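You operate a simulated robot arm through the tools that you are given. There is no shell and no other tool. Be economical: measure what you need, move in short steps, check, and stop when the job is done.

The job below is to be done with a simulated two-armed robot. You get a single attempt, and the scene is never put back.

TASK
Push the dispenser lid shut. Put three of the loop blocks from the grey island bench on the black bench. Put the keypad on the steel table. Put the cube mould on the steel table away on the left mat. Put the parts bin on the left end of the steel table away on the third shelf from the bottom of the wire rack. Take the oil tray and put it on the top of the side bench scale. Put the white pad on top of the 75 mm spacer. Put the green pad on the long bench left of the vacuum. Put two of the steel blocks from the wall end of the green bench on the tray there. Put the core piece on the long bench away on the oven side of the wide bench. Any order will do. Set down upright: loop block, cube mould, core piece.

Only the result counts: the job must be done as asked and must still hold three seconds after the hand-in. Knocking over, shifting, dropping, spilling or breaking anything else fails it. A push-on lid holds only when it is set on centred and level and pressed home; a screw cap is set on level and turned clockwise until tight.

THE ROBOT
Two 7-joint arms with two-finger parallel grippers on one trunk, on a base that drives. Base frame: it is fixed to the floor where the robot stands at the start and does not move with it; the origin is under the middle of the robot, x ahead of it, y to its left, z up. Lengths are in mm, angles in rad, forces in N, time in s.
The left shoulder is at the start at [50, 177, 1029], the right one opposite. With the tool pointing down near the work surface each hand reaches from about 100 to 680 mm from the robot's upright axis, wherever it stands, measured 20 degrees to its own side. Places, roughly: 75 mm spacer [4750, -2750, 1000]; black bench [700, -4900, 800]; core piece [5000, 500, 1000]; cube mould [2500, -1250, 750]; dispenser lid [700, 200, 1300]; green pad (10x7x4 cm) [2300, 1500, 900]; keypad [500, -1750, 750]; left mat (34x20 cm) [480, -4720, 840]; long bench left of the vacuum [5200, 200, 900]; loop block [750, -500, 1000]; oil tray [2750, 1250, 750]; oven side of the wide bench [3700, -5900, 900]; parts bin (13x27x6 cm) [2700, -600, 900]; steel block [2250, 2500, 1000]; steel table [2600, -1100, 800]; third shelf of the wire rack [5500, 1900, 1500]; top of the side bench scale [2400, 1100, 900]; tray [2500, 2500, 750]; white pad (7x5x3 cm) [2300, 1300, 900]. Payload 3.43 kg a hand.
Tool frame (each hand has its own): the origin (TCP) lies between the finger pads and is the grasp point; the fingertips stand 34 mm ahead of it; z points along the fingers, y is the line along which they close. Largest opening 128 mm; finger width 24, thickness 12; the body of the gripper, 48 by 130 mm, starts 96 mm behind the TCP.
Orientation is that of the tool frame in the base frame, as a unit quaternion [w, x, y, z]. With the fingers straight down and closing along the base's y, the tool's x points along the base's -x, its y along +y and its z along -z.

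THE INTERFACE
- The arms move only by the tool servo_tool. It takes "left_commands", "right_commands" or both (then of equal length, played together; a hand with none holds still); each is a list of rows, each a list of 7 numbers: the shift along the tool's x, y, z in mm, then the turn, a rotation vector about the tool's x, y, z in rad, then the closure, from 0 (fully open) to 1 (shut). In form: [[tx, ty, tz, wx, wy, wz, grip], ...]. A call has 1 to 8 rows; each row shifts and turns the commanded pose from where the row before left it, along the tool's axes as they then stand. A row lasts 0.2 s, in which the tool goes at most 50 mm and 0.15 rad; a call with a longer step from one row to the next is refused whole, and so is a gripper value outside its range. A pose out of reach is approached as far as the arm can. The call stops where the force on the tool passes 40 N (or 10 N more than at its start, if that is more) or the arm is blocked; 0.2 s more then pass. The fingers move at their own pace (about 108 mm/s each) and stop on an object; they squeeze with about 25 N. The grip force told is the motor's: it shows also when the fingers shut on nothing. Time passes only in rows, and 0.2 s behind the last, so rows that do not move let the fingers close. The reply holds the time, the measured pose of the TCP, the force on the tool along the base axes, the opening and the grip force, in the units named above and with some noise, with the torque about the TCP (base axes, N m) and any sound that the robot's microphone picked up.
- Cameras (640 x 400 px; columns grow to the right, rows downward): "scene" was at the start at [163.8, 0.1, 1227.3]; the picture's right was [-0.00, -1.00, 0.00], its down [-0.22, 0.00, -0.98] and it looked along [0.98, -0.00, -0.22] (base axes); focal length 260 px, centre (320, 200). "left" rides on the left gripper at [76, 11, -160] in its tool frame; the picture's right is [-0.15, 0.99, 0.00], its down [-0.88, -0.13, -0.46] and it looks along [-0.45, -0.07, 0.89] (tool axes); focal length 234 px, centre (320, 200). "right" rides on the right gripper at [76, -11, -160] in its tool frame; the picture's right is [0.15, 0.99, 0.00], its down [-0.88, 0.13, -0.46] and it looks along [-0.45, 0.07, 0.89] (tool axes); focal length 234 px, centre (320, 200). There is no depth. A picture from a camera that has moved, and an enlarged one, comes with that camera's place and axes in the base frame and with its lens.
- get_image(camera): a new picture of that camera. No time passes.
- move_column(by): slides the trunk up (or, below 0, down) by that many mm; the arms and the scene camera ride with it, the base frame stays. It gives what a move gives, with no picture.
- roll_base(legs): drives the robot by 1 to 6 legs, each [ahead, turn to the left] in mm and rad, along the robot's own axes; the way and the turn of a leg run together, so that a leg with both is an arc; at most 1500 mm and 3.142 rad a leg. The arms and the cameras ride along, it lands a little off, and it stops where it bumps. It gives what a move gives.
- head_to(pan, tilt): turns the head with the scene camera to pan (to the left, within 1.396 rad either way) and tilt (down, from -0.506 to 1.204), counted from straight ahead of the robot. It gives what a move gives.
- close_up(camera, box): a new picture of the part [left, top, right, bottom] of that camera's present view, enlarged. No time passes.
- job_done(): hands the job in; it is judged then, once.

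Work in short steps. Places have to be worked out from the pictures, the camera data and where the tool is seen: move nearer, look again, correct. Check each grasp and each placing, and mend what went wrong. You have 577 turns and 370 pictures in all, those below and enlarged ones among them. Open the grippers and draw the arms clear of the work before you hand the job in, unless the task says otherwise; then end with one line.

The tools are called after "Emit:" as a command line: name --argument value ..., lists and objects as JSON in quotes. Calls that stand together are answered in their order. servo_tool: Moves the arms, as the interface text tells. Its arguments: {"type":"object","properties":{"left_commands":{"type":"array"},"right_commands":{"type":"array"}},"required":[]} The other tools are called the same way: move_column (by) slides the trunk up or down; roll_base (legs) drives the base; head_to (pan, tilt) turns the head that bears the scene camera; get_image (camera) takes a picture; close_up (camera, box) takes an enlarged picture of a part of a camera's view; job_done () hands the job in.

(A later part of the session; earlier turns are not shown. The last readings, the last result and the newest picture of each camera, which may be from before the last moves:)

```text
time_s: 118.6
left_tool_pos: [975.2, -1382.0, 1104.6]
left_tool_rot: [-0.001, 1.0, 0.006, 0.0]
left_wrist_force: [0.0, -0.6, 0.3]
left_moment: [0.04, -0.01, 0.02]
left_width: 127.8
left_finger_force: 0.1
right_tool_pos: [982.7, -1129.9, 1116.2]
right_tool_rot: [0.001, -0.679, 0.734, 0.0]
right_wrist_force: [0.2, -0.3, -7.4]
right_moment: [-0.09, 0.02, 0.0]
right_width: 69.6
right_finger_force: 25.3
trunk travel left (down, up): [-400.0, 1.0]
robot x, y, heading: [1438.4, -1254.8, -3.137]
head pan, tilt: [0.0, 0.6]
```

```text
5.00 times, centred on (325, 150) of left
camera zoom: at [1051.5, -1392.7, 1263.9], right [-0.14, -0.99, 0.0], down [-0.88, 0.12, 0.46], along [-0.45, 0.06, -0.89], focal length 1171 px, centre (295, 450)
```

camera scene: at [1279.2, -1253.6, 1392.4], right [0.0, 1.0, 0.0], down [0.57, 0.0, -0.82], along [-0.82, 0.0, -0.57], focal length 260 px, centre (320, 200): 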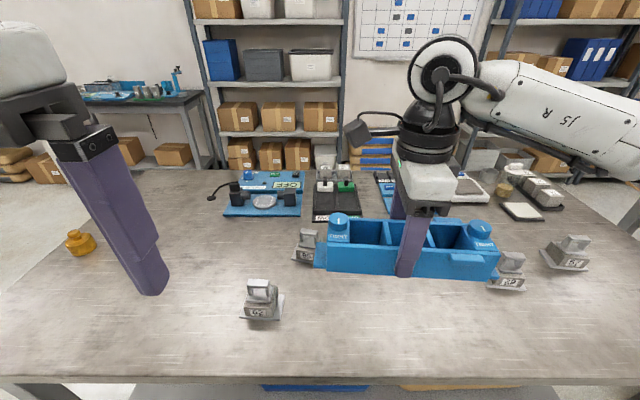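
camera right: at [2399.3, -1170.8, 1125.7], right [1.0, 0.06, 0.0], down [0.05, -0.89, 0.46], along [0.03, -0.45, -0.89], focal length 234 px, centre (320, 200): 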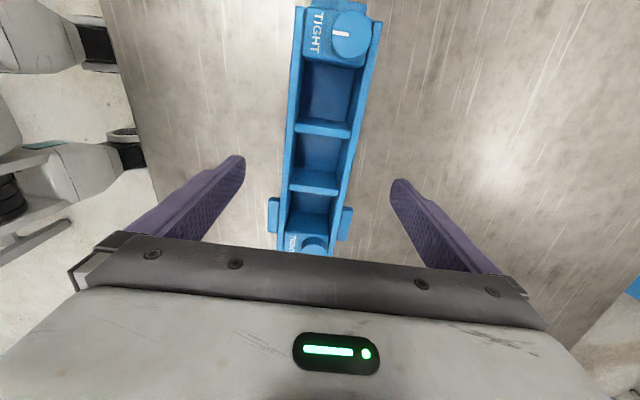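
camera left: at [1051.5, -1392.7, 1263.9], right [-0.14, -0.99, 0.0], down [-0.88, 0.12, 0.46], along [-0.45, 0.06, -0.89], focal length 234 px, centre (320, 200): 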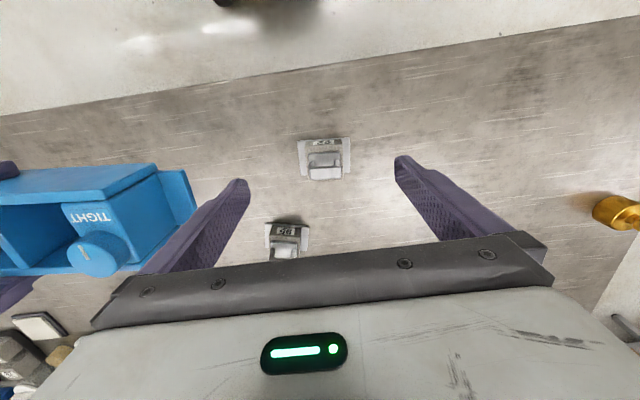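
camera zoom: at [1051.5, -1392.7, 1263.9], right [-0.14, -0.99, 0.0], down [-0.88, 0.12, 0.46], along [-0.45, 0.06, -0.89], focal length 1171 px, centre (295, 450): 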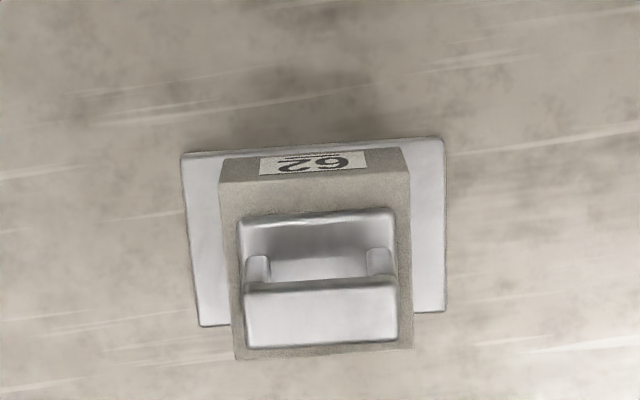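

Block 62's handle centre is at ≈[934,−1385], ~40 mm wide, yawed ~5°. Align and descend to the loop.

Emit:
servo_tool --left_commands '[[-41, 2.5, 0, 0, 0, 0, 0], [0, 0, 40, 0, 0, 0.096, 0], [0, 0, 45, 0, 0, 0, 0], [0, 0, 35, 0, 0, 0, 0]]'

Emit:
close_up --camera "left" --box '[220, 120, 420, 245]'

Emit:
close_up --camera "scene" --box '[200, 200, 340, 340]'

```text
time_s: 119.6
left_tool_pos: [936.9, -1384.6, 984.3]
left_tool_rot: [0.0, 0.999, -0.043, 0.001]
left_wrist_force: [0.6, -0.3, 0.8]
left_moment: [-0.03, 0.01, -0.02]
left_width: 127.9
left_finger_force: 0.0
right_tool_pos: [982.8, -1129.8, 1113.9]
right_tool_rot: [0.0, -0.68, 0.734, -0.001]
right_wrist_force: [-0.3, 0.3, -7.1]
right_moment: [-0.08, 0.01, 0.0]
right_width: 69.5
right_finger_force: 25.2
trunk travel left (down, up): [-400.0, 1.0]
robot x, y, heading: [1441.7, -1255.6, -3.142]
head pan, tilt: [0.0, 0.6]
```

```text
3.20 times, centred on (320, 182) of left
camera zoom: at [1010.2, -1401.8, 1143.6], right [-0.23, -0.97, 0.0], down [-0.87, 0.2, 0.46], along [-0.44, 0.11, -0.89], focal length 749 px, centre (320, 256)
```

zoom: 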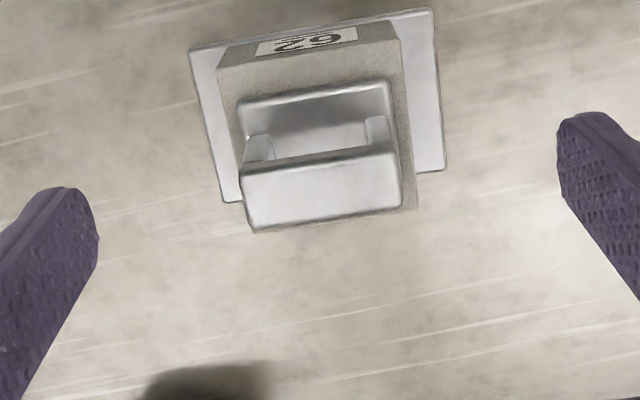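

```text
2.86 times, centred on (270, 270) of scene
camera zoom: at [1279.1, -1253.8, 1392.5], right [0.0, 1.0, 0.0], down [0.57, 0.0, -0.82], along [-0.82, 0.0, -0.57], focal length 742 px, centre (463, 0)
```

zoom: 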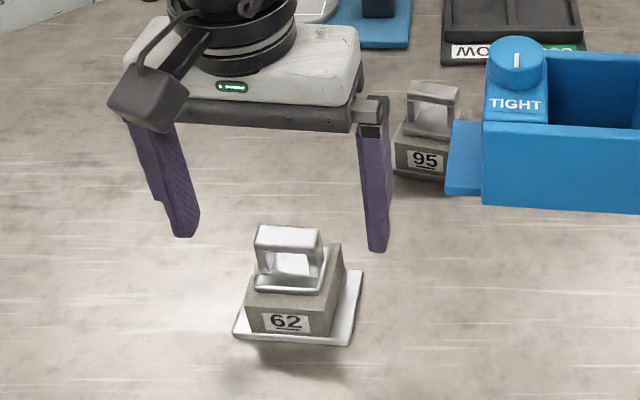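

Well centred. Descend 36 mm and close on the loop.

Emit:
servo_tool --left_commands '[[0, 0, 20, 0, 0, 0, 0], [0, 0, 16, 0, 0, 0, 0], [0, 0, 0, 0, 0, 0, 0.5], [0, 0, 0, 0, 0, 0, 1], [0, 0, 0, 0, 0, 0, 1], [0, 0, 0, 0, 0, 0, 1]]'

Emit:
close_up --camera "scene" --box '[200, 200, 340, 340]'

```text
time_s: 121.0
left_tool_pos: [935.7, -1384.5, 949.0]
left_tool_rot: [0.0, 0.999, -0.043, 0.001]
left_wrist_force: [0.0, 0.9, 0.2]
left_moment: [-0.05, 0.11, 0.03]
left_width: 46.0
left_finger_force: 25.0
right_tool_pos: [983.7, -1129.5, 1115.4]
right_tool_rot: [0.0, -0.679, 0.734, 0.0]
right_wrist_force: [0.7, 0.2, -7.4]
right_moment: [-0.08, -0.01, -0.01]
right_width: 69.4
right_finger_force: 25.3
trunk travel left (down, up): [-400.0, 1.0]
robot x, y, heading: [1439.8, -1252.4, -3.144]
head pan, tilt: [0.0, 0.6]
```

```text
2.86 times, centred on (270, 270) of scene
camera zoom: at [1279.1, -1253.5, 1392.4], right [0.0, 1.0, 0.0], down [0.57, 0.0, -0.82], along [-0.82, 0.0, -0.57], focal length 742 px, centre (463, 0)
```

zoom: 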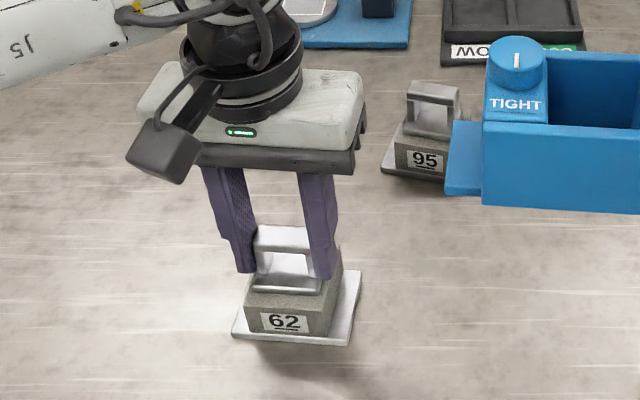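

Gripped at 46 mm. Lift and check.

Emit:
servo_tool --left_commands '[[0, 0, -15, 0, 0, 0, 1], [0, 0, -30, 0, 0, 0, 1], [0, 0, -45, 0, 0, 0, 1], [0, 0, -45, 0, 0, 0, 1], [40, 0, -30, 0, 0, 0, 1], [48, 0, 0, 0, 0, 0, 1], [40, 0, 0, 0, 0, 0, 1]]'

Emit:
get_image --camera "scene"

```text
time_s: 122.6
left_tool_pos: [1063.8, -1398.5, 1114.3]
left_tool_rot: [-0.001, 0.999, -0.042, 0.0]
left_wrist_force: [-0.2, -1.1, -5.8]
left_moment: [0.01, 0.0, 0.03]
left_width: 45.8
left_finger_force: 24.3
right_tool_pos: [983.4, -1130.0, 1116.2]
right_tool_rot: [0.0, -0.68, 0.733, -0.001]
right_wrist_force: [0.4, -0.9, -7.1]
right_moment: [-0.07, 0.01, 0.0]
right_width: 69.4
right_finger_force: 25.6
trunk travel left (down, up): [-400.0, 1.0]
robot x, y, heading: [1436.6, -1258.7, -3.141]
head pan, tilt: [0.0, 0.6]
```

```text
311 pictures are left
camera scene: at [1279.5, -1254.0, 1392.5], right [0.0, 1.0, 0.0], down [0.56, 0.0, -0.83], along [-0.83, 0.0, -0.56], focal length 260 px, centre (320, 200)
```

scene: 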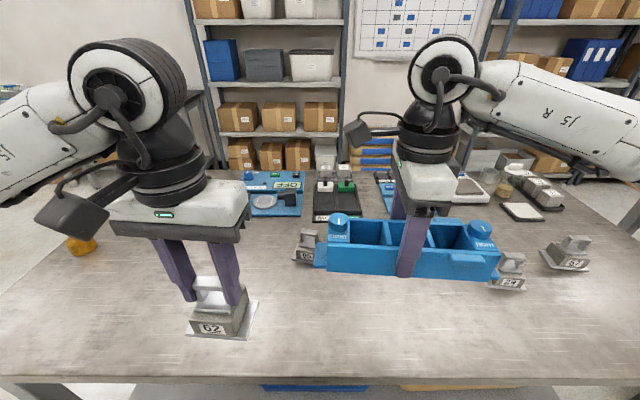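

Good (≈0.6 kg). Now drive toward the black bench in the −y direction and look.

Emit:
roll_base --legs '[[-60, 0], [0, 1.571], [1400, 0]]'

Emit:
head_to --pan -0.2 --tilt 0.35

Emit:
get_image --camera "scene"

```text
time_s: 133.9
left_tool_pos: [1598.0, -3029.3, 1115.8]
left_tool_rot: [-0.001, 0.749, 0.663, 0.0]
left_wrist_force: [-0.1, -0.2, -5.8]
left_moment: [0.03, 0.03, -0.03]
left_width: 45.6
left_finger_force: 24.5
right_tool_pos: [1327.8, -3101.3, 1113.9]
right_tool_rot: [-0.001, 0.998, -0.058, 0.0]
right_wrist_force: [-0.5, 0.2, -7.4]
right_moment: [0.01, -0.06, -0.02]
right_width: 69.4
right_finger_force: 25.0
trunk travel left (down, up): [-400.0, 1.0]
robot x, y, heading: [1466.8, -2649.1, -1.601]
head pan, tilt: [0.0, 0.6]
```

```text
time_s: 134.7
left_tool_pos: [1597.8, -3029.3, 1115.1]
left_tool_rot: [-0.002, 0.748, 0.664, 0.0]
left_wrist_force: [-0.3, -0.1, -6.3]
left_moment: [0.03, 0.01, -0.01]
left_width: 45.8
left_finger_force: 25.7
right_tool_pos: [1328.2, -3101.5, 1114.3]
right_tool_rot: [-0.001, 0.998, -0.057, -0.001]
right_wrist_force: [0.3, -0.8, -7.0]
right_moment: [-0.03, -0.05, 0.02]
right_width: 69.8
right_finger_force: 25.5
trunk travel left (down, up): [-400.0, 1.0]
robot x, y, heading: [1469.0, -2651.0, -1.606]
head pan, tilt: [-0.201, 0.351]
```

```text
310 pictures are left
camera scene: at [1444.4, -2811.5, 1415.1], right [-0.97, 0.23, 0.0], down [0.08, 0.34, -0.94], along [-0.22, -0.91, -0.35], focal length 260 px, centre (320, 200)
```

scene: 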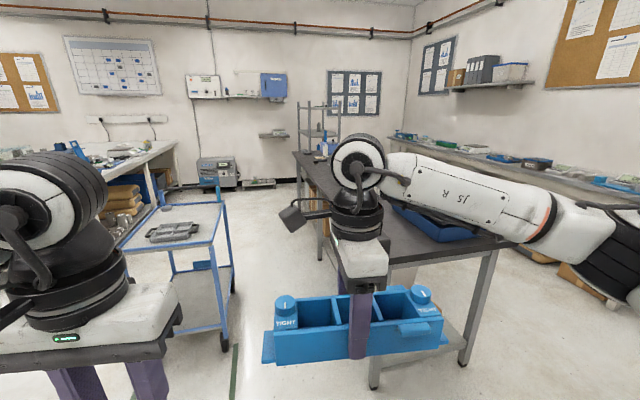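

The black bench runs from y≈−3600 onward, x≈400–950; the left mat near x 480 is best reached from its −x side. I drive round that way.

Emit:
roll_base --legs '[[0, -1.54], [1500, 0], [100, 0], [0, 1.571], [1000, 0]]'

Emit:
head_to --pan 0.45 --tilt 0.4

Emit:
get_image --camera "scene"

```text
time_s: 155.3
left_tool_pos: [-29.8, -4035.2, 1114.5]
left_tool_rot: [0.0, 0.742, 0.67, 0.0]
left_wrist_force: [-0.5, 0.1, -7.0]
left_moment: [0.05, -0.02, -0.01]
left_width: 45.5
left_finger_force: 24.7
right_tool_pos: [-298.9, -4111.7, 1115.8]
right_tool_rot: [-0.001, 0.999, -0.047, -0.001]
right_wrist_force: [0.7, -0.5, -7.3]
right_moment: [0.03, -0.07, 0.01]
right_width: 69.6
right_finger_force: 25.1
trunk travel left (down, up): [-400.0, 1.0]
robot x, y, heading: [-168.5, -3659.0, -1.584]
head pan, tilt: [-0.201, 0.351]
```

```text
time_s: 156.3
left_tool_pos: [-30.2, -4034.7, 1115.6]
left_tool_rot: [-0.001, 0.742, 0.67, 0.0]
left_wrist_force: [0.7, -0.4, -6.8]
left_moment: [0.03, 0.02, -0.03]
left_width: 45.7
left_finger_force: 24.6
right_tool_pos: [-298.6, -4111.8, 1114.5]
right_tool_rot: [-0.001, 0.999, -0.046, -0.001]
right_wrist_force: [-0.5, 0.4, -7.1]
right_moment: [-0.02, -0.08, 0.0]
right_width: 69.5
right_finger_force: 24.7
trunk travel left (down, up): [-400.0, 1.0]
robot x, y, heading: [-166.7, -3659.4, -1.581]
head pan, tilt: [0.45, 0.4]
```

```text
309 pictures are left
camera scene: at [-128.5, -3813.3, 1410.6], right [-0.91, -0.42, 0.0], down [-0.16, 0.35, -0.92], along [0.39, -0.83, -0.39], focal length 260 px, centre (320, 200)
```

scene: 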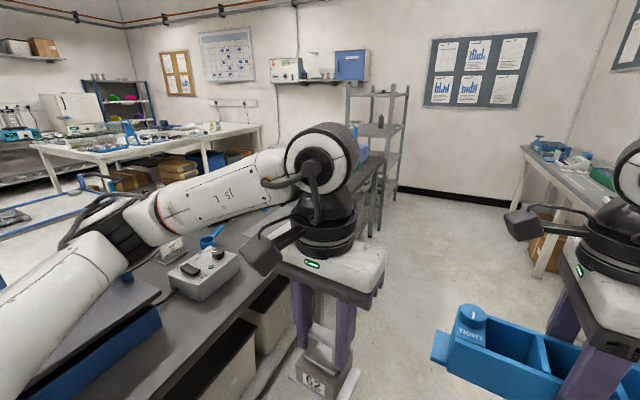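

Drive on to y≈−4600 and turn to face the bench.

Emit:
roll_base --legs '[[950, 0], [0, 1.571]]'

Emit:
head_to --pan 0 --tilt 0.6

Emit:
get_image --camera "scene"

```text
time_s: 165.1
left_tool_pos: [199.2, -4501.0, 1113.9]
left_tool_rot: [-0.001, 0.067, 0.998, 0.0]
left_wrist_force: [0.7, 0.5, -7.0]
left_moment: [-0.02, 0.05, 0.02]
left_width: 46.0
left_finger_force: 25.9
right_tool_pos: [267.5, -4772.3, 1115.5]
right_tool_rot: [0.0, 0.75, 0.661, -0.002]
right_wrist_force: [0.5, 1.5, -8.2]
right_moment: [0.06, 0.01, -0.01]
right_width: 69.4
right_finger_force: 25.4
trunk travel left (down, up): [-400.0, 1.0]
robot x, y, heading: [-181.8, -4626.3, -0.047]
head pan, tilt: [0.45, 0.4]
```

```text
time_s: 166.0
left_tool_pos: [199.2, -4501.7, 1114.9]
left_tool_rot: [-0.001, 0.067, 0.998, 0.0]
left_wrist_force: [0.5, 0.2, -6.0]
left_moment: [0.01, 0.03, -0.02]
left_width: 46.0
left_finger_force: 25.5
right_tool_pos: [267.4, -4771.8, 1115.6]
right_tool_rot: [0.0, 0.749, 0.662, -0.002]
right_wrist_force: [0.1, 0.0, -7.7]
right_moment: [0.03, 0.02, 0.02]
right_width: 69.5
right_finger_force: 25.1
trunk travel left (down, up): [-400.0, 1.0]
robot x, y, heading: [-180.5, -4623.1, -0.044]
head pan, tilt: [0.0, 0.6]
```

```text
308 pictures are left
camera scene: at [-21.5, -4633.9, 1392.4], right [-0.04, -1.0, 0.0], down [-0.56, 0.02, -0.82], along [0.82, -0.04, -0.57], focal length 260 px, centre (320, 200)
```

scene: 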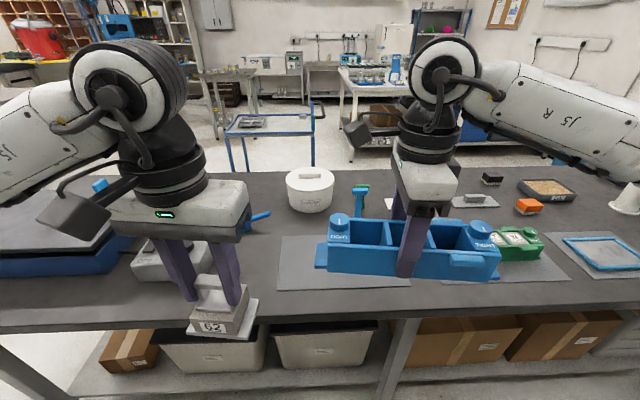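

The left mat is around [455,−4712], under the mould. Let me see the surface with both wrist cameras.

Emit:
get_image --camera "left"

Emit:
get_image --camera "right"

```text
307 pictures are left
camera left: at [126.3, -4479.8, 1274.2], right [0.28, 0.96, 0.0], down [0.86, -0.25, 0.45], along [0.44, -0.13, -0.89], focal length 234 px, centre (320, 200)
```

left: 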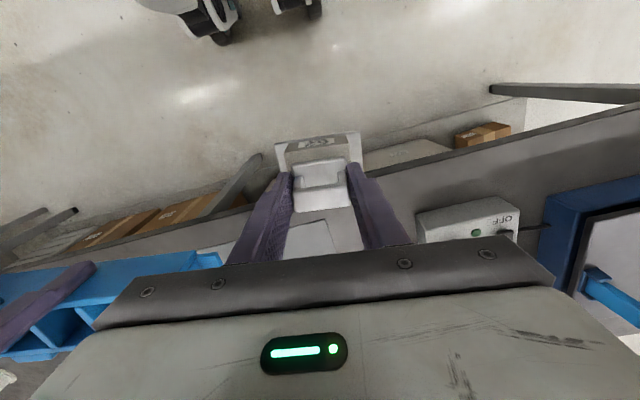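

```text
306 pictures are left
camera right: at [265.1, -4695.4, 1274.6], right [1.0, 0.02, 0.0], down [0.02, -0.89, 0.46], along [0.01, -0.46, -0.89], focal length 234 px, centre (320, 200)
```

right: 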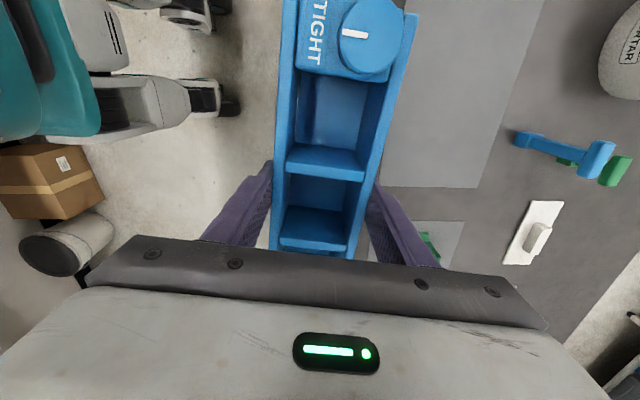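

The mat spans x 387–587, y −4880..−4540 and is empty. I roll 150 mm closer, then position the mould over its centre, squaring the yaw.

Emit:
roll_base --legs '[[150, 0.04]]'

Emit:
servo_tool --right_commands '[[0, 0, 0, 0, 0, -0.08, 1]]'

```text
time_s: 167.4
left_tool_pos: [343.6, -4488.8, 1114.3]
left_tool_rot: [-0.003, 0.046, 0.999, -0.001]
left_wrist_force: [0.2, 0.4, -7.0]
left_moment: [-0.02, 0.07, 0.0]
left_width: 45.9
left_finger_force: 24.7
right_tool_pos: [421.6, -4757.1, 1115.2]
right_tool_rot: [-0.001, 0.736, 0.677, -0.001]
right_wrist_force: [0.5, 1.3, -7.4]
right_moment: [0.1, 0.03, 0.0]
right_width: 69.5
right_finger_force: 25.1
trunk travel left (down, up): [-400.0, 1.0]
robot x, y, heading: [-35.2, -4630.6, -0.003]
head pan, tilt: [0.0, 0.6]
```

```text
time_s: 167.8
left_tool_pos: [342.6, -4488.7, 1113.1]
left_tool_rot: [-0.001, 0.046, 0.999, 0.0]
left_wrist_force: [0.1, 0.6, -7.2]
left_moment: [0.01, 0.04, -0.01]
left_width: 46.0
left_finger_force: 25.3
right_tool_pos: [421.5, -4756.8, 1115.0]
right_tool_rot: [0.0, 0.708, 0.706, -0.002]
right_wrist_force: [-0.5, 0.4, -7.0]
right_moment: [0.08, -0.01, 0.01]
right_width: 69.4
right_finger_force: 24.7
trunk travel left (down, up): [-400.0, 1.0]
robot x, y, heading: [-33.3, -4624.3, -0.004]
head pan, tilt: [0.0, 0.6]
```

Emit:
servo_tool --right_commands '[[24, 33, 0, 0, 0, 0, 1], [23, 32, 0, 0, 0, 0, 1], [0, 0, 45, 0, 0, 0, 1], [0, 0, 45, 0, 0, 0, 1], [0, 0, 45, 0, 0, 0, 1], [0, 0, 20, 0, 0, 0, 1]]'

Emit:
get_image --camera "scene"

```text
time_s: 169.2
left_tool_pos: [342.6, -4488.3, 1114.6]
left_tool_rot: [-0.001, 0.046, 0.999, -0.001]
left_wrist_force: [0.3, -0.1, -6.0]
left_moment: [0.0, 0.02, 0.03]
left_width: 46.0
left_finger_force: 24.9
right_tool_pos: [485.6, -4709.5, 959.0]
right_tool_rot: [0.0, 0.708, 0.706, -0.001]
right_wrist_force: [0.1, 0.6, -7.5]
right_moment: [0.06, 0.01, -0.02]
right_width: 69.4
right_finger_force: 24.9
trunk travel left (down, up): [-400.0, 1.0]
robot x, y, heading: [-32.0, -4629.9, -0.001]
head pan, tilt: [0.0, 0.6]
```

```text
305 pictures are left
camera scene: at [127.6, -4630.7, 1392.4], right [0.0, -1.0, 0.0], down [-0.57, 0.0, -0.82], along [0.82, 0.0, -0.57], focal length 260 px, centre (320, 200)
```

scene: 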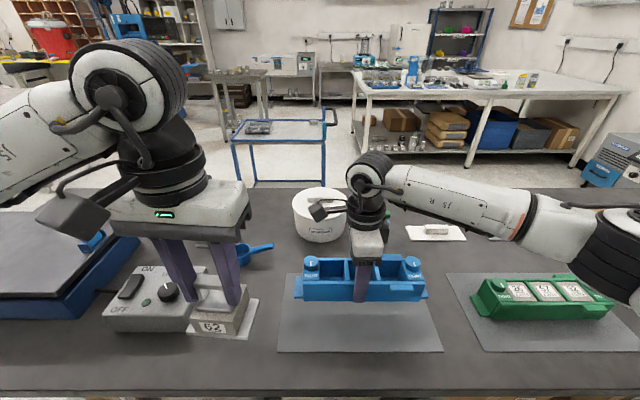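

The mat is directly beneath. Lower to contact.

Emit:
servo_tool --right_commands '[[0, 0, 25, 0, 0, 0, 1], [0, 0, 20, 0, 0, 0, 1], [0, 0, 5, 0, 0, 0, 1]]'

Emit:
servo_tool --right_commands '[[0, 0, 4, 0, 0, 0, 1], [0, 0, 4, 0, 0, 0, 1]]'

Emit:
servo_tool --right_commands '[[0, 0, 3, 0, 0, 0, 1], [0, 0, 3, 0, 0, 0, 1]]'

```text
time_s: 170.0
left_tool_pos: [343.8, -4488.9, 1114.7]
left_tool_rot: [-0.001, 0.046, 0.999, -0.001]
left_wrist_force: [0.1, 0.2, -6.6]
left_moment: [0.04, 0.05, -0.02]
left_width: 45.9
left_finger_force: 25.5
right_tool_pos: [486.0, -4710.0, 908.3]
right_tool_rot: [-0.001, 0.708, 0.706, -0.001]
right_wrist_force: [-0.2, -0.1, -8.9]
right_moment: [0.06, 0.03, -0.01]
right_width: 69.5
right_finger_force: 25.2
trunk travel left (down, up): [-400.0, 1.0]
robot x, y, heading: [-33.7, -4631.6, -0.004]
head pan, tilt: [0.0, 0.6]
```

```text
time_s: 170.6
left_tool_pos: [342.1, -4488.9, 1114.3]
left_tool_rot: [-0.001, 0.045, 0.999, -0.001]
left_wrist_force: [0.6, 0.8, -6.6]
left_moment: [0.03, 0.03, 0.0]
left_width: 46.0
left_finger_force: 24.8
right_tool_pos: [484.7, -4710.7, 900.8]
right_tool_rot: [-0.001, 0.708, 0.706, -0.003]
right_wrist_force: [0.1, -0.2, -8.4]
right_moment: [0.04, 0.01, -0.01]
right_width: 69.5
right_finger_force: 24.7
trunk travel left (down, up): [-400.0, 1.0]
robot x, y, heading: [-30.1, -4626.8, -0.004]
head pan, tilt: [0.0, 0.6]
```

```text
time_s: 171.2
left_tool_pos: [342.2, -4488.4, 1114.2]
left_tool_rot: [-0.001, 0.046, 0.999, 0.0]
left_wrist_force: [-0.1, -0.5, -6.6]
left_moment: [0.02, 0.03, -0.01]
left_width: 46.0
left_finger_force: 25.0
right_tool_pos: [486.0, -4710.7, 895.3]
right_tool_rot: [0.0, 0.709, 0.705, -0.002]
right_wrist_force: [-0.9, 0.4, -7.3]
right_moment: [0.07, -0.01, -0.01]
right_width: 69.3
right_finger_force: 25.0
trunk travel left (down, up): [-400.0, 1.0]
robot x, y, heading: [-32.1, -4629.4, -0.005]
head pan, tilt: [0.0, 0.6]
```

Emit:
servo_tool --right_commands '[[0, 0, 3, 0, 0, 0, 1], [0, 0, 3, 0, 0, 0, 1]]'

Emit:
servo_tool --right_commands '[[0, 0, 3, 0, 0, 0, 1], [0, 0, 3, 0, 0, 0, 1]]'

Emit:
close_up --camera "scene" --box '[260, 230, 460, 380]'

```text
time_s: 171.8
left_tool_pos: [342.4, -4488.8, 1115.7]
left_tool_rot: [-0.001, 0.047, 0.999, 0.0]
left_wrist_force: [0.1, 0.5, -5.9]
left_moment: [-0.03, 0.01, 0.01]
left_width: 46.0
left_finger_force: 24.8
right_tool_pos: [486.3, -4710.2, 891.2]
right_tool_rot: [0.0, 0.709, 0.705, -0.001]
right_wrist_force: [-1.0, -0.2, -1.5]
right_moment: [-0.75, -0.05, -0.21]
right_width: 69.3
right_finger_force: 25.0
trunk travel left (down, up): [-400.0, 1.0]
robot x, y, heading: [-35.2, -4629.7, 0.001]
head pan, tilt: [0.0, 0.6]
```

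```text
time_s: 172.4
left_tool_pos: [341.1, -4488.7, 1115.4]
left_tool_rot: [0.0, 0.046, 0.999, -0.001]
left_wrist_force: [0.6, -0.1, -6.7]
left_moment: [0.02, 0.06, -0.02]
left_width: 45.9
left_finger_force: 25.2
right_tool_pos: [486.1, -4709.2, 886.8]
right_tool_rot: [0.0, 0.709, 0.706, 0.002]
right_wrist_force: [-2.2, -1.1, 20.5]
right_moment: [0.0, 0.39, -0.14]
right_width: 69.7
right_finger_force: 24.5
trunk travel left (down, up): [-400.0, 1.0]
robot x, y, heading: [-33.3, -4629.7, -0.004]
head pan, tilt: [0.0, 0.6]
```

```text
2.67 times, centred on (360, 305) of scene
camera zoom: at [125.0, -4630.5, 1393.0], right [0.0, -1.0, 0.0], down [-0.56, 0.0, -0.83], along [0.83, 0.0, -0.56], focal length 692 px, centre (213, -80)
```

zoom: 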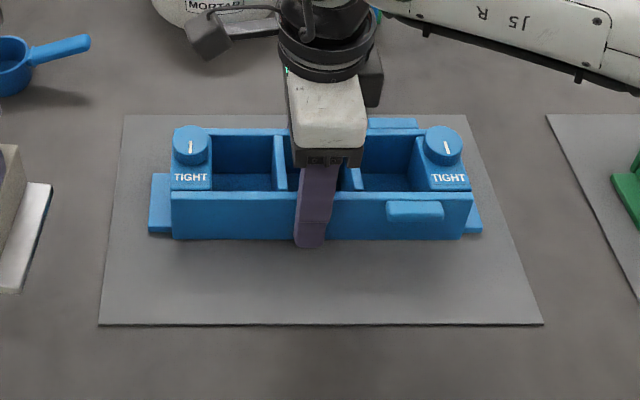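

The mould rests on the mat. Release and rise.

Emit:
servo_tool --right_commands '[[0, 0, -2, 0, 0, 0, 0.4], [0, 0, 0, 0, 0, 0, 0.2], [0, 0, -40, 0, 0, 0, 0.1], [0, 0, -45, 0, 0, 0, 0.1], [0, 0, -45, 0, 0, 0, 0], [0, -40, -45, 0, 0, 0, 0], [0, -40, -30, 0, 0, 0, 0]]'

Emit:
get_image --camera "scene"

```text
refused: row 6 steps farther than a row can; nothing moved
```

```text
303 pictures are left
camera scene: at [125.0, -4630.5, 1393.0], right [0.0, -1.0, 0.0], down [-0.56, 0.0, -0.83], along [0.83, 0.0, -0.56], focal length 260 px, centre (320, 200)
```

scene: 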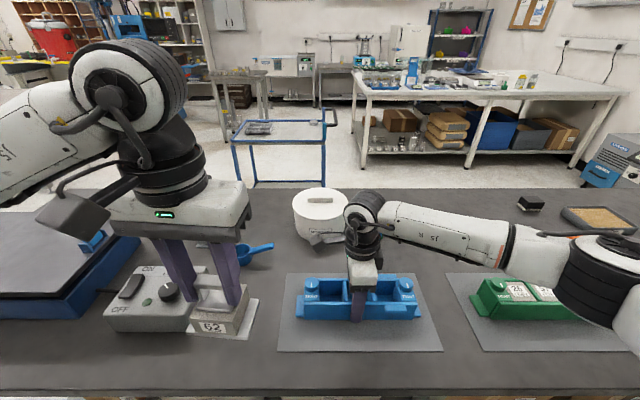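

Emit:
servo_tool --right_commands '[[0, 0, -2, 0, 0, 0, 0.4], [0, 0, 0, 0, 0, 0, 0.2], [0, 0, -40, 0, 0, 0, 0.1], [0, 0, -45, 0, 0, 0, 0.1], [0, 0, -45, 0, 0, 0, 0], [0, -30, -35, 0, 0, 0, 0], [0, -30, -30, 0, 0, 0, 0]]' --left_commands '[[0, 0, 0, 0, 0, 0, 1], [0, 0, 0, 0, 0, 0, 1], [-45, 0, 0, 0, 0, 0, 1], [-45, 15, 0, 0, 0, 0, 1], [-38, 20, 0, 0, 0, -0.092, 1], [0, 0, 45, 0, 0, 0, 1], [0, 0, 45, 0, 0, 0, 1]]'

Emit:
get_image --camera "scene"

```text
time_s: 174.0
left_tool_pos: [472.3, -4466.5, 1024.0]
left_tool_rot: [0.001, 0.0, 1.0, -0.001]
left_wrist_force: [0.2, 0.5, -6.7]
left_moment: [-0.01, 0.06, 0.0]
left_width: 46.0
left_finger_force: 24.9
right_tool_pos: [426.8, -4710.3, 1081.0]
right_tool_rot: [0.0, 0.709, 0.706, -0.001]
right_wrist_force: [0.5, 0.3, 0.0]
right_moment: [-0.01, 0.03, 0.0]
right_width: 127.9
right_finger_force: 0.1
trunk travel left (down, up): [-400.0, 1.0]
robot x, y, heading: [-32.7, -4632.3, -0.002]
head pan, tilt: [0.0, 0.6]
```

```text
302 pictures are left
camera scene: at [127.1, -4630.2, 1392.4], right [0.0, -1.0, 0.0], down [-0.57, 0.0, -0.82], along [0.82, 0.0, -0.57], focal length 260 px, centre (320, 200)
```

scene: 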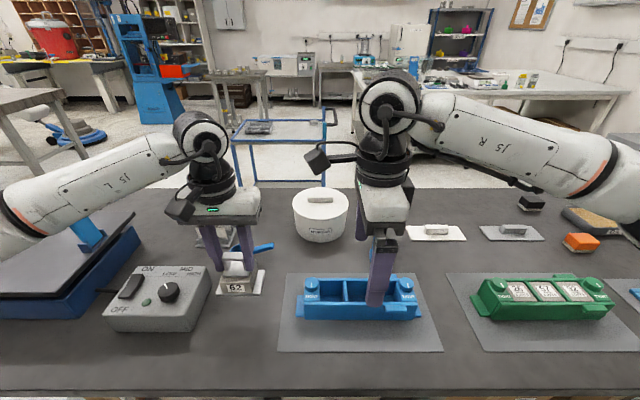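

Emit:
servo_tool --left_commands '[[0, 0, 45, 0, 0, 0, 1], [0, 0, 35, 0, 0, 0, 1], [0, 0, 4, 0, 0, 0, 1]]'

Emit:
servo_tool --left_commands '[[0, 0, 3, 0, 0, 0, 1], [0, 0, 3, 0, 0, 0, 1]]'

Emit:
get_image --camera "scene"

```text
time_s: 174.8
left_tool_pos: [474.1, -4465.2, 939.1]
left_tool_rot: [-0.001, 0.0, 1.0, 0.0]
left_wrist_force: [-0.5, -0.4, -6.8]
left_moment: [-0.01, 0.02, 0.0]
left_width: 46.1
left_finger_force: 24.7
right_tool_pos: [425.0, -4709.3, 1080.7]
right_tool_rot: [0.001, 0.708, 0.706, -0.001]
right_wrist_force: [0.4, -0.2, -0.9]
right_moment: [-0.02, -0.01, 0.01]
right_width: 127.9
right_finger_force: 0.1
trunk travel left (down, up): [-400.0, 1.0]
robot x, y, heading: [-28.0, -4630.5, -0.001]
head pan, tilt: [0.0, 0.6]
```

```text
time_s: 175.4
left_tool_pos: [473.1, -4465.4, 935.2]
left_tool_rot: [-0.002, 0.0, 1.0, 0.001]
left_wrist_force: [-0.1, -0.3, -6.0]
left_moment: [-0.03, 0.01, -0.01]
left_width: 45.9
left_finger_force: 24.9
right_tool_pos: [426.0, -4710.6, 1081.3]
right_tool_rot: [-0.001, 0.708, 0.706, -0.002]
right_wrist_force: [1.0, 0.6, -0.4]
right_moment: [0.01, 0.01, 0.07]
right_width: 127.9
right_finger_force: 0.1
trunk travel left (down, up): [-400.0, 1.0]
robot x, y, heading: [-35.3, -4632.8, -0.003]
head pan, tilt: [0.0, 0.6]
```

```text
301 pictures are left
camera scene: at [127.1, -4630.6, 1392.4], right [0.0, -1.0, 0.0], down [-0.57, 0.0, -0.82], along [0.82, 0.0, -0.57], focal length 260 px, centre (320, 200)
```

scene: 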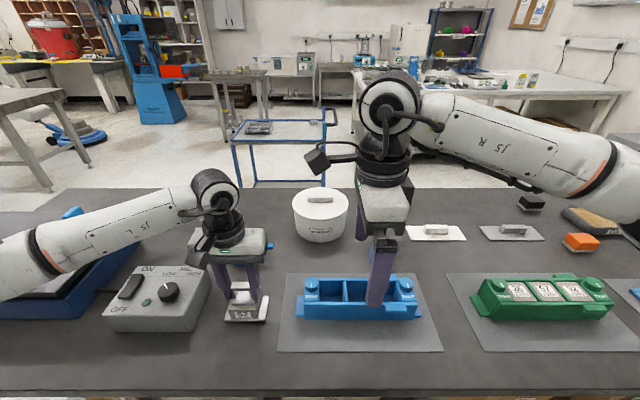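

Emit:
servo_tool --left_commands '[[0, 0, 3, 0, 0, 0, 1], [0, 0, 3, 0, 0, 0, 1]]'

Emit:
servo_tool --left_commands '[[0, 0, 2, 0, 0, 0, 1], [0, 0, 2, 0, 0, 0, 1]]'

```text
time_s: 176.0
left_tool_pos: [472.2, -4466.3, 927.8]
left_tool_rot: [0.0, 0.0, 1.0, -0.002]
left_wrist_force: [-0.5, 0.0, -4.2]
left_moment: [0.1, -0.03, 0.0]
left_width: 45.9
left_finger_force: 25.0
right_tool_pos: [426.9, -4709.6, 1080.9]
right_tool_rot: [0.0, 0.709, 0.705, -0.002]
right_wrist_force: [0.5, -1.6, 0.9]
right_moment: [-0.02, 0.01, 0.0]
right_width: 128.1
right_finger_force: 0.0
trunk travel left (down, up): [-400.0, 1.0]
robot x, y, heading: [-32.6, -4632.0, -0.003]
head pan, tilt: [0.0, 0.6]
```

```text
time_s: 176.6
left_tool_pos: [472.6, -4467.1, 927.4]
left_tool_rot: [0.002, 0.0, 1.0, 0.0]
left_wrist_force: [-4.1, 5.0, 20.0]
left_moment: [0.4, 0.05, 0.04]
left_width: 46.0
left_finger_force: 24.8
right_tool_pos: [424.4, -4710.8, 1082.3]
right_tool_rot: [0.0, 0.708, 0.706, 0.0]
right_wrist_force: [0.1, -0.3, 0.5]
right_moment: [0.02, -0.03, -0.02]
right_width: 128.2
right_finger_force: 0.0
trunk travel left (down, up): [-400.0, 1.0]
robot x, y, heading: [-30.5, -4630.3, 0.001]
head pan, tilt: [0.0, 0.6]
```

On the bench (z≈839). Open only partially (the control box is near) and rise.

Emit:
servo_tool --left_commands '[[0, 0, -2, 0, 0, 0, 0.45], [0, 0, 0, 0, 0, 0, 0.45], [0, 0, -40, 0, 0, 0, 0.45], [0, 0, -45, 0, 0, 0, 0.3], [0, 0, -45, 0, 0, 0, 0], [35, 0, -30, 0, 0, 0, 0], [45, 0, 0, 0, 0, 0, 0]]'

Emit:
get_image --camera "scene"

```text
time_s: 178.2
left_tool_pos: [388.8, -4465.6, 1085.4]
left_tool_rot: [0.0, 0.0, 1.0, -0.001]
left_wrist_force: [0.0, 0.9, 0.0]
left_moment: [0.0, -0.01, -0.01]
left_width: 128.0
left_finger_force: 0.0
right_tool_pos: [424.4, -4710.3, 1081.7]
right_tool_rot: [0.0, 0.708, 0.706, -0.001]
right_wrist_force: [0.2, 0.4, 0.1]
right_moment: [0.0, 0.02, 0.0]
right_width: 128.0
right_finger_force: 0.0
trunk travel left (down, up): [-400.0, 1.0]
robot x, y, heading: [-29.2, -4635.4, -0.001]
head pan, tilt: [0.0, 0.6]
```

```text
300 pictures are left
camera scene: at [126.0, -4630.5, 1392.6], right [0.0, -1.0, 0.0], down [-0.56, 0.0, -0.83], along [0.83, 0.0, -0.56], focal length 260 px, centre (320, 200)
```

scene: 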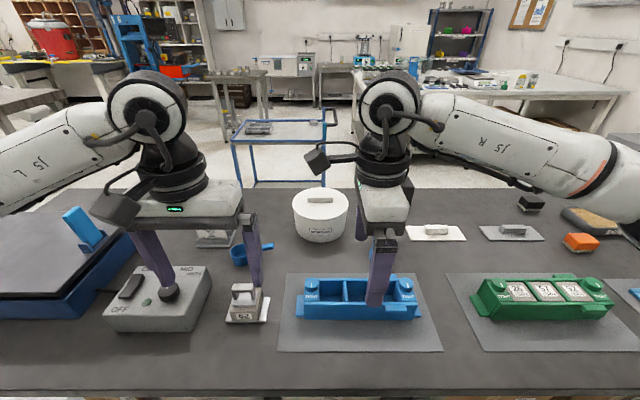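

Block placed neatly. Retract the arms, restore the right hand's yaw, and go back for two more blocks.

Emit:
servo_tool --right_commands '[[0, -45, 0, 0, 0, 0, 0], [0, -45, 0, 0, 0, -0.14, 0], [0, 0, 0, 0, 0, -0.14, 0], [0, 0, 0, 0, 0, -0.14, 0], [0, 0, 0, 0, 0, -0.14, 0], [0, 0, 0, 0, 0, -0.14, 0], [0, 0, 0, 0, 0, -0.14, 0]]' --left_commands '[[45, 0, 0, 0, 0, 0, 0], [45, 0, 0, 0, 0, 0, 0], [0, 0, 0, 0, 0, 0, 0], [0, 0, 0, 0, 0, 0, 0], [0, 0, 0, 0, 0, 0, 0], [0, 0, 0, 0, 0, 0, 0], [0, 0, 0, 0, 0, 0, 0]]'

Emit:
servo_tool --right_commands '[[0, 0, 0, 0, 0, -0.14, 0], [0, 0, 0, 0, 0, -0.14, 0], [0, 0, 0, 0, 0, -0.14, 0], [0, 0, 0, 0, 0, -0.14, 0], [0, 0, 0, 0, 0, -0.14, 0], [0, 0, 0, 0, 0, -0.035, 0]]'

Emit:
roll_base --legs '[[-150, 0], [0, 1.571], [1000, 0], [1000, 0], [0, -1.571]]'

```text
time_s: 179.8
left_tool_pos: [301.0, -4467.5, 1086.2]
left_tool_rot: [-0.001, 0.0, 1.0, 0.0]
left_wrist_force: [0.2, -0.2, 0.1]
left_moment: [-0.01, 0.0, 0.01]
left_width: 127.8
left_finger_force: 0.0
right_tool_pos: [334.6, -4710.9, 1081.3]
right_tool_rot: [0.0, 0.358, 0.934, 0.0]
right_wrist_force: [0.4, 0.3, -0.1]
right_moment: [0.0, -0.02, 0.02]
right_width: 128.1
right_finger_force: 0.1
trunk travel left (down, up): [-400.0, 1.0]
robot x, y, heading: [-34.3, -4630.1, 0.002]
head pan, tilt: [0.0, 0.6]
```

```text
time_s: 181.2
left_tool_pos: [300.9, -4466.8, 1086.9]
left_tool_rot: [-0.001, 0.0, 1.0, -0.001]
left_wrist_force: [0.9, 0.7, 0.1]
left_moment: [0.02, -0.01, 0.05]
left_width: 128.0
left_finger_force: 0.1
right_tool_pos: [336.0, -4709.7, 1080.5]
right_tool_rot: [-0.001, -0.001, 1.0, -0.001]
right_wrist_force: [-0.4, 0.7, -0.1]
right_moment: [-0.02, 0.0, 0.01]
right_width: 127.8
right_finger_force: 0.0
trunk travel left (down, up): [-400.0, 1.0]
robot x, y, heading: [-30.8, -4631.0, 0.001]
head pan, tilt: [0.0, 0.6]
```

```text
time_s: 199.7
left_tool_pos: [173.6, -2473.6, 1086.6]
left_tool_rot: [-0.002, 0.004, 1.0, 0.0]
left_wrist_force: [-0.7, -0.9, 0.1]
left_moment: [-0.01, 0.0, 0.01]
left_width: 128.0
left_finger_force: 0.0
right_tool_pos: [206.5, -2717.7, 1081.3]
right_tool_rot: [-0.002, 0.005, 1.0, -0.001]
right_wrist_force: [0.9, 0.9, -0.4]
right_moment: [0.02, 0.0, 0.0]
right_width: 128.0
right_finger_force: 0.0
trunk travel left (down, up): [-400.0, 1.0]
robot x, y, heading: [-160.3, -2631.8, -0.011]
head pan, tilt: [0.0, 0.6]
```

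Emit:
roll_base --legs '[[1500, 0.011], [40, 0], [0, 1.571], [1000, 0], [580, 0], [0, 1.571]]'

Emit:
get_image --camera "scene"

```text
time_s: 223.1
left_tool_pos: [1031.1, -1248.7, 1086.6]
left_tool_rot: [-0.001, 0.999, 0.035, 0.001]
left_wrist_force: [-0.1, -0.5, -0.5]
left_moment: [0.05, 0.0, -0.01]
left_width: 127.9
left_finger_force: 0.1
right_tool_pos: [978.4, -1008.3, 1080.8]
right_tool_rot: [-0.001, 0.999, 0.035, 0.0]
right_wrist_force: [0.0, -0.4, -0.3]
right_moment: [0.0, 0.01, -0.01]
right_width: 128.2
right_finger_force: 0.1
trunk travel left (down, up): [-400.0, 1.0]
robot x, y, heading: [1348.2, -1058.7, -3.07]
head pan, tilt: [0.0, 0.6]
```

```text
299 pictures are left
camera scene: at [1194.2, -1072.2, 1392.5], right [-0.07, 1.0, 0.0], down [0.56, 0.04, -0.83], along [-0.82, -0.06, -0.56], focal length 260 px, centre (320, 200)
```

scene: 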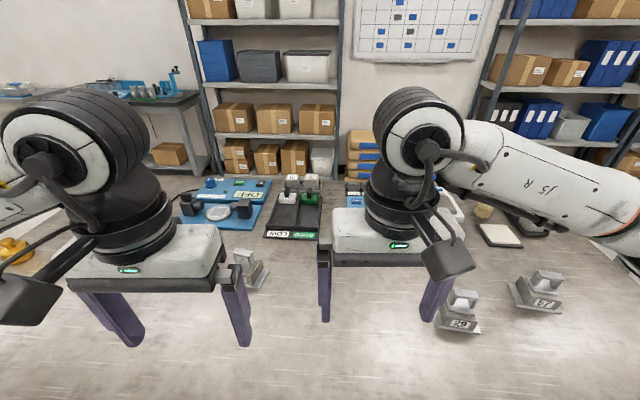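

Move both hands over their blocks: left above 95 at ≈[779,−1275], right above the one at ≈[857,−803].

Emit:
servo_tool --left_commands '[[-37, 2.4, 0, 0, 0, 0, 0], [-37, 2.4, 0, 0, 0, 0, 0], [-37, 2.4, 0, 0, 0, 0, 0], [-37, 2.4, 0, 0, 0, 0, 0], [-37, 2.4, 0, 0, 0, 0, 0], [-37, 2.4, 0, 0, 0, 0, 0]]' --right_commands '[[-13, -35, 0, 0, 0, 0, 0], [-13, -35, 0, 0, 0, 0, 0], [-13, -35, 0, 0, 0, 0, 0], [-13, -35, 0, 0, 0, 0, 0], [-13, -35, 0, 0, 0, 0, 0], [-13, -35, 0, 0, 0, 0, 0]]'

Emit:
get_image --camera "left"

Emit:
get_image --camera "right"

```text
time_s: 224.5
left_tool_pos: [808.8, -1276.9, 1085.3]
left_tool_rot: [-0.001, 0.999, 0.034, 0.001]
left_wrist_force: [-0.8, 0.4, 0.2]
left_moment: [0.01, 0.01, 0.01]
left_width: 128.5
left_finger_force: 0.2
right_tool_pos: [884.1, -804.2, 1079.9]
right_tool_rot: [0.0, 0.999, 0.036, 0.001]
right_wrist_force: [0.0, 0.5, 0.0]
right_moment: [-0.01, -0.04, 0.0]
right_width: 128.2
right_finger_force: 0.1
trunk travel left (down, up): [-400.0, 1.0]
robot x, y, heading: [1351.2, -1060.3, -3.076]
head pan, tilt: [0.0, 0.6]
```

```text
298 pictures are left
camera left: at [885.1, -1282.0, 1245.4], right [-0.08, -1.0, 0.0], down [-0.89, 0.07, 0.45], along [-0.45, 0.04, -0.89], focal length 234 px, centre (320, 200)
```

left: 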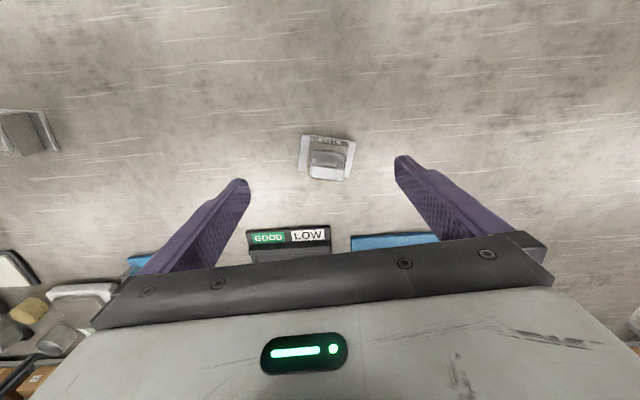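

```text
297 pictures are left
camera right: at [958.7, -786.7, 1240.2], right [0.22, -0.98, 0.0], down [-0.87, -0.19, 0.45], along [-0.44, -0.1, -0.89], focal length 234 px, centre (320, 200)
```

right: 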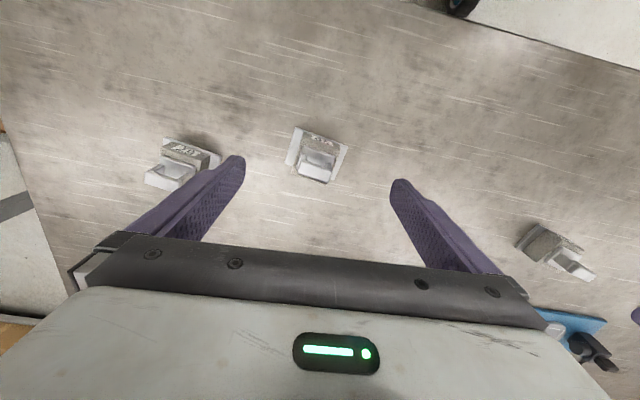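

Zoom on both blocks for pose estimates.

Emit:
close_up --camera "left" --box '[270, 110, 380, 200]'

Emit:
close_up --camera "right" --box '[260, 110, 370, 200]'

```text
4.44 times, centred on (325, 155) of left
camera zoom: at [885.1, -1282.0, 1245.4], right [-0.08, -1.0, 0.0], down [-0.89, 0.07, 0.45], along [-0.45, 0.04, -0.89], focal length 1041 px, centre (298, 400)
```

zoom: 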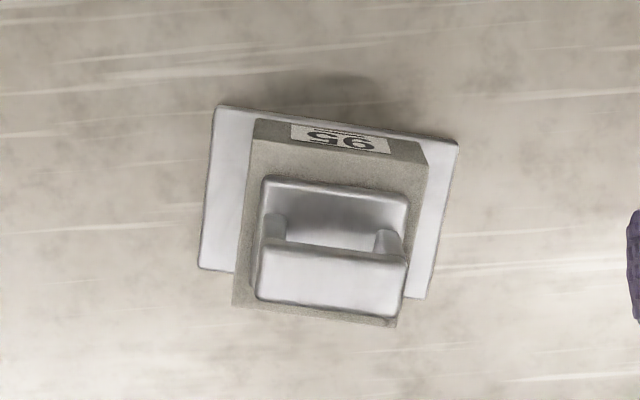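

```text
4.44 times, centred on (315, 155) of right
camera zoom: at [958.7, -786.7, 1240.2], right [0.22, -0.98, 0.0], down [-0.87, -0.19, 0.45], along [-0.44, -0.1, -0.89], focal length 1041 px, centre (342, 400)
```

zoom: 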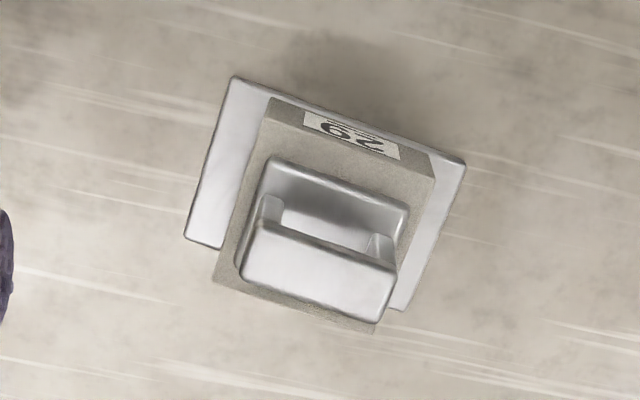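

Poses: block 95 at [772,−1281] yaw 13°; the other at [851,−804] yaw 7°. Align both and descend to just above the loops.

Emit:
servo_tool --left_commands '[[-37, 1.5, 0, 0, 0, 0, 0], [0, 0, 30, 0, 0, 0.146, 0], [0, 0, 35, 0, 0, 0.147, 0], [0, 0, 36, 0, 0, 0, 0]]' --right_commands '[[-33, -2, 0, 0, 0, 0, 0], [0, 0, 30, 0, 0, 0.1, 0], [0, 0, 35, 0, 0, 0.097, 0], [0, 0, 32, 0, 0, 0, 0]]'

Emit:
close_up --camera "left" --box '[220, 120, 420, 245]'

Emit:
close_up --camera "right" --box '[220, 120, 420, 245]'

```text
time_s: 225.5
left_tool_pos: [772.6, -1282.9, 984.2]
left_tool_rot: [-0.001, 0.994, -0.112, 0.002]
left_wrist_force: [0.6, -0.3, -0.9]
left_moment: [-0.02, -0.02, -0.02]
left_width: 128.2
left_finger_force: 0.0
right_tool_pos: [852.5, -805.3, 984.5]
right_tool_rot: [-0.001, 0.998, -0.064, 0.001]
right_wrist_force: [0.7, 0.1, 0.6]
right_moment: [-0.01, 0.05, -0.05]
right_width: 128.0
right_finger_force: 0.1
trunk travel left (down, up): [-400.0, 1.0]
robot x, y, heading: [1354.5, -1060.8, -3.073]
head pan, tilt: [0.0, 0.6]
```

```text
3.20 times, centred on (320, 182) of left
camera zoom: at [844.9, -1309.7, 1144.1], right [-0.36, -0.93, 0.0], down [-0.83, 0.32, 0.45], along [-0.42, 0.17, -0.89], focal length 749 px, centre (320, 256)
```

zoom: 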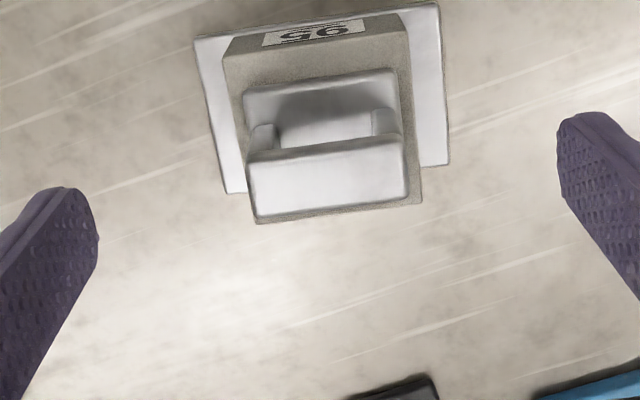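

```text
3.20 times, centred on (320, 182) of right
camera zoom: at [929.0, -804.0, 1143.4], right [0.02, -1.0, 0.0], down [-0.89, -0.02, 0.45], along [-0.45, -0.01, -0.89], focal length 749 px, centre (320, 256)
```

zoom: 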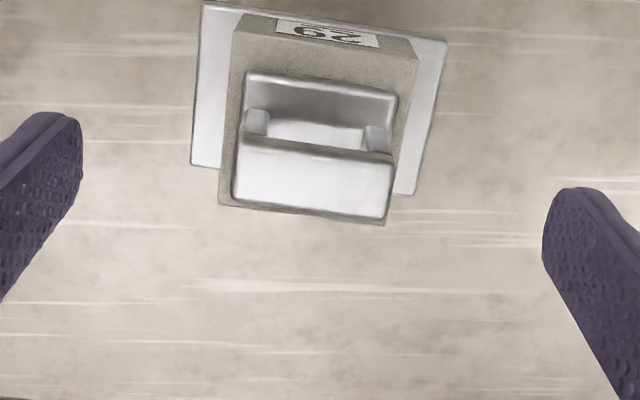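

Both are centred and parallel. Descend and close both.

Emit:
servo_tool --left_commands '[[0, 0, 20, 0, 0, 0, 0], [0, 0, 16, 0, 0, 0, 0], [0, 0, 0, 0, 0, 0, 0.5], [0, 0, 0, 0, 0, 0, 1], [0, 0, 0, 0, 0, 0, 1], [0, 0, 0, 0, 0, 0, 1]]' --right_commands '[[0, 0, 20, 0, 0, 0, 0], [0, 0, 16, 0, 0, 0, 0], [0, 0, 0, 0, 0, 0, 0.5], [0, 0, 0, 0, 0, 0, 1], [0, 0, 0, 0, 0, 0, 1], [0, 0, 0, 0, 0, 0, 1]]'

Emit:
servo_tool --left_commands '[[0, 0, -15, 0, 0, 0, 1], [0, 0, -30, 0, 0, 0, 1], [0, 0, -45, 0, 0, 0, 1], [0, 0, -45, 0, 0, 0, 1], [35, 0, -30, 0, 0, 0, 1], [48, 0, 0, 0, 0, 0, 1], [48, 0, 0, 0, 0, 0, 1], [48, 0, 0, 0, 0, 0, 1]]' --right_commands '[[0, 0, -15, 0, 0, 0, 1], [0, 0, -30, 0, 0, 0, 1], [0, 0, -45, 0, 0, 0, 1], [0, 0, -45, 0, 0, 0, 1], [35, 0, -30, 0, 0, 0, 1], [40, 20, 0, 0, 0, 0, 1], [40, 20, 0, 0, 0, 0, 1], [0, 40, 0, 0, 0, 0, 1]]'

Emit:
get_image --camera "scene"

```text
time_s: 226.9
left_tool_pos: [773.8, -1283.4, 949.1]
left_tool_rot: [0.0, 0.994, -0.112, 0.001]
left_wrist_force: [-1.0, -2.8, 0.0]
left_moment: [-0.01, 0.18, 0.02]
left_width: 45.9
left_finger_force: 25.0
right_tool_pos: [854.6, -804.2, 947.2]
right_tool_rot: [-0.001, 0.998, -0.064, 0.001]
right_wrist_force: [0.1, 1.6, -0.9]
right_moment: [-0.03, 0.15, -0.08]
right_width: 46.1
right_finger_force: 24.9
trunk travel left (down, up): [-400.0, 1.0]
robot x, y, heading: [1349.9, -1064.5, -3.074]
head pan, tilt: [0.0, 0.6]
```

```text
time_s: 228.7
left_tool_pos: [947.9, -1322.1, 1112.8]
left_tool_rot: [-0.001, 0.994, -0.111, 0.001]
left_wrist_force: [0.4, -0.6, -6.9]
left_moment: [0.02, -0.01, 0.03]
left_width: 46.0
left_finger_force: 25.2
right_tool_pos: [955.3, -897.9, 1115.2]
right_tool_rot: [-0.001, 0.998, -0.064, 0.001]
right_wrist_force: [-0.1, -0.4, -6.2]
right_moment: [0.02, -0.03, -0.01]
right_width: 45.8
right_finger_force: 25.1
trunk travel left (down, up): [-400.0, 1.0]
robot x, y, heading: [1353.1, -1065.1, -3.073]
head pan, tilt: [0.0, 0.6]
```

```text
292 pictures are left
camera scene: at [1193.1, -1074.3, 1392.3], right [-0.07, 1.0, 0.0], down [0.56, 0.04, -0.82], along [-0.82, -0.05, -0.57], focal length 260 px, centre (320, 200)
```

scene: 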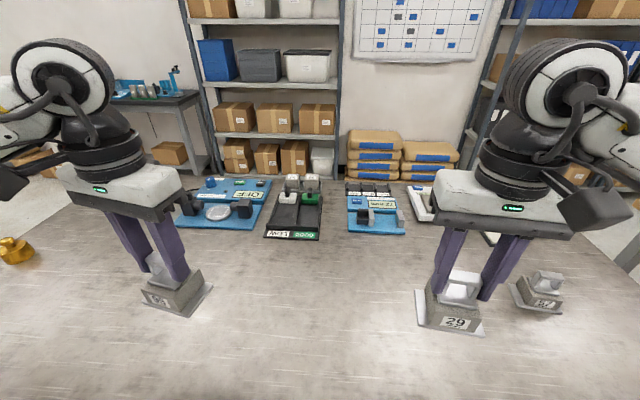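

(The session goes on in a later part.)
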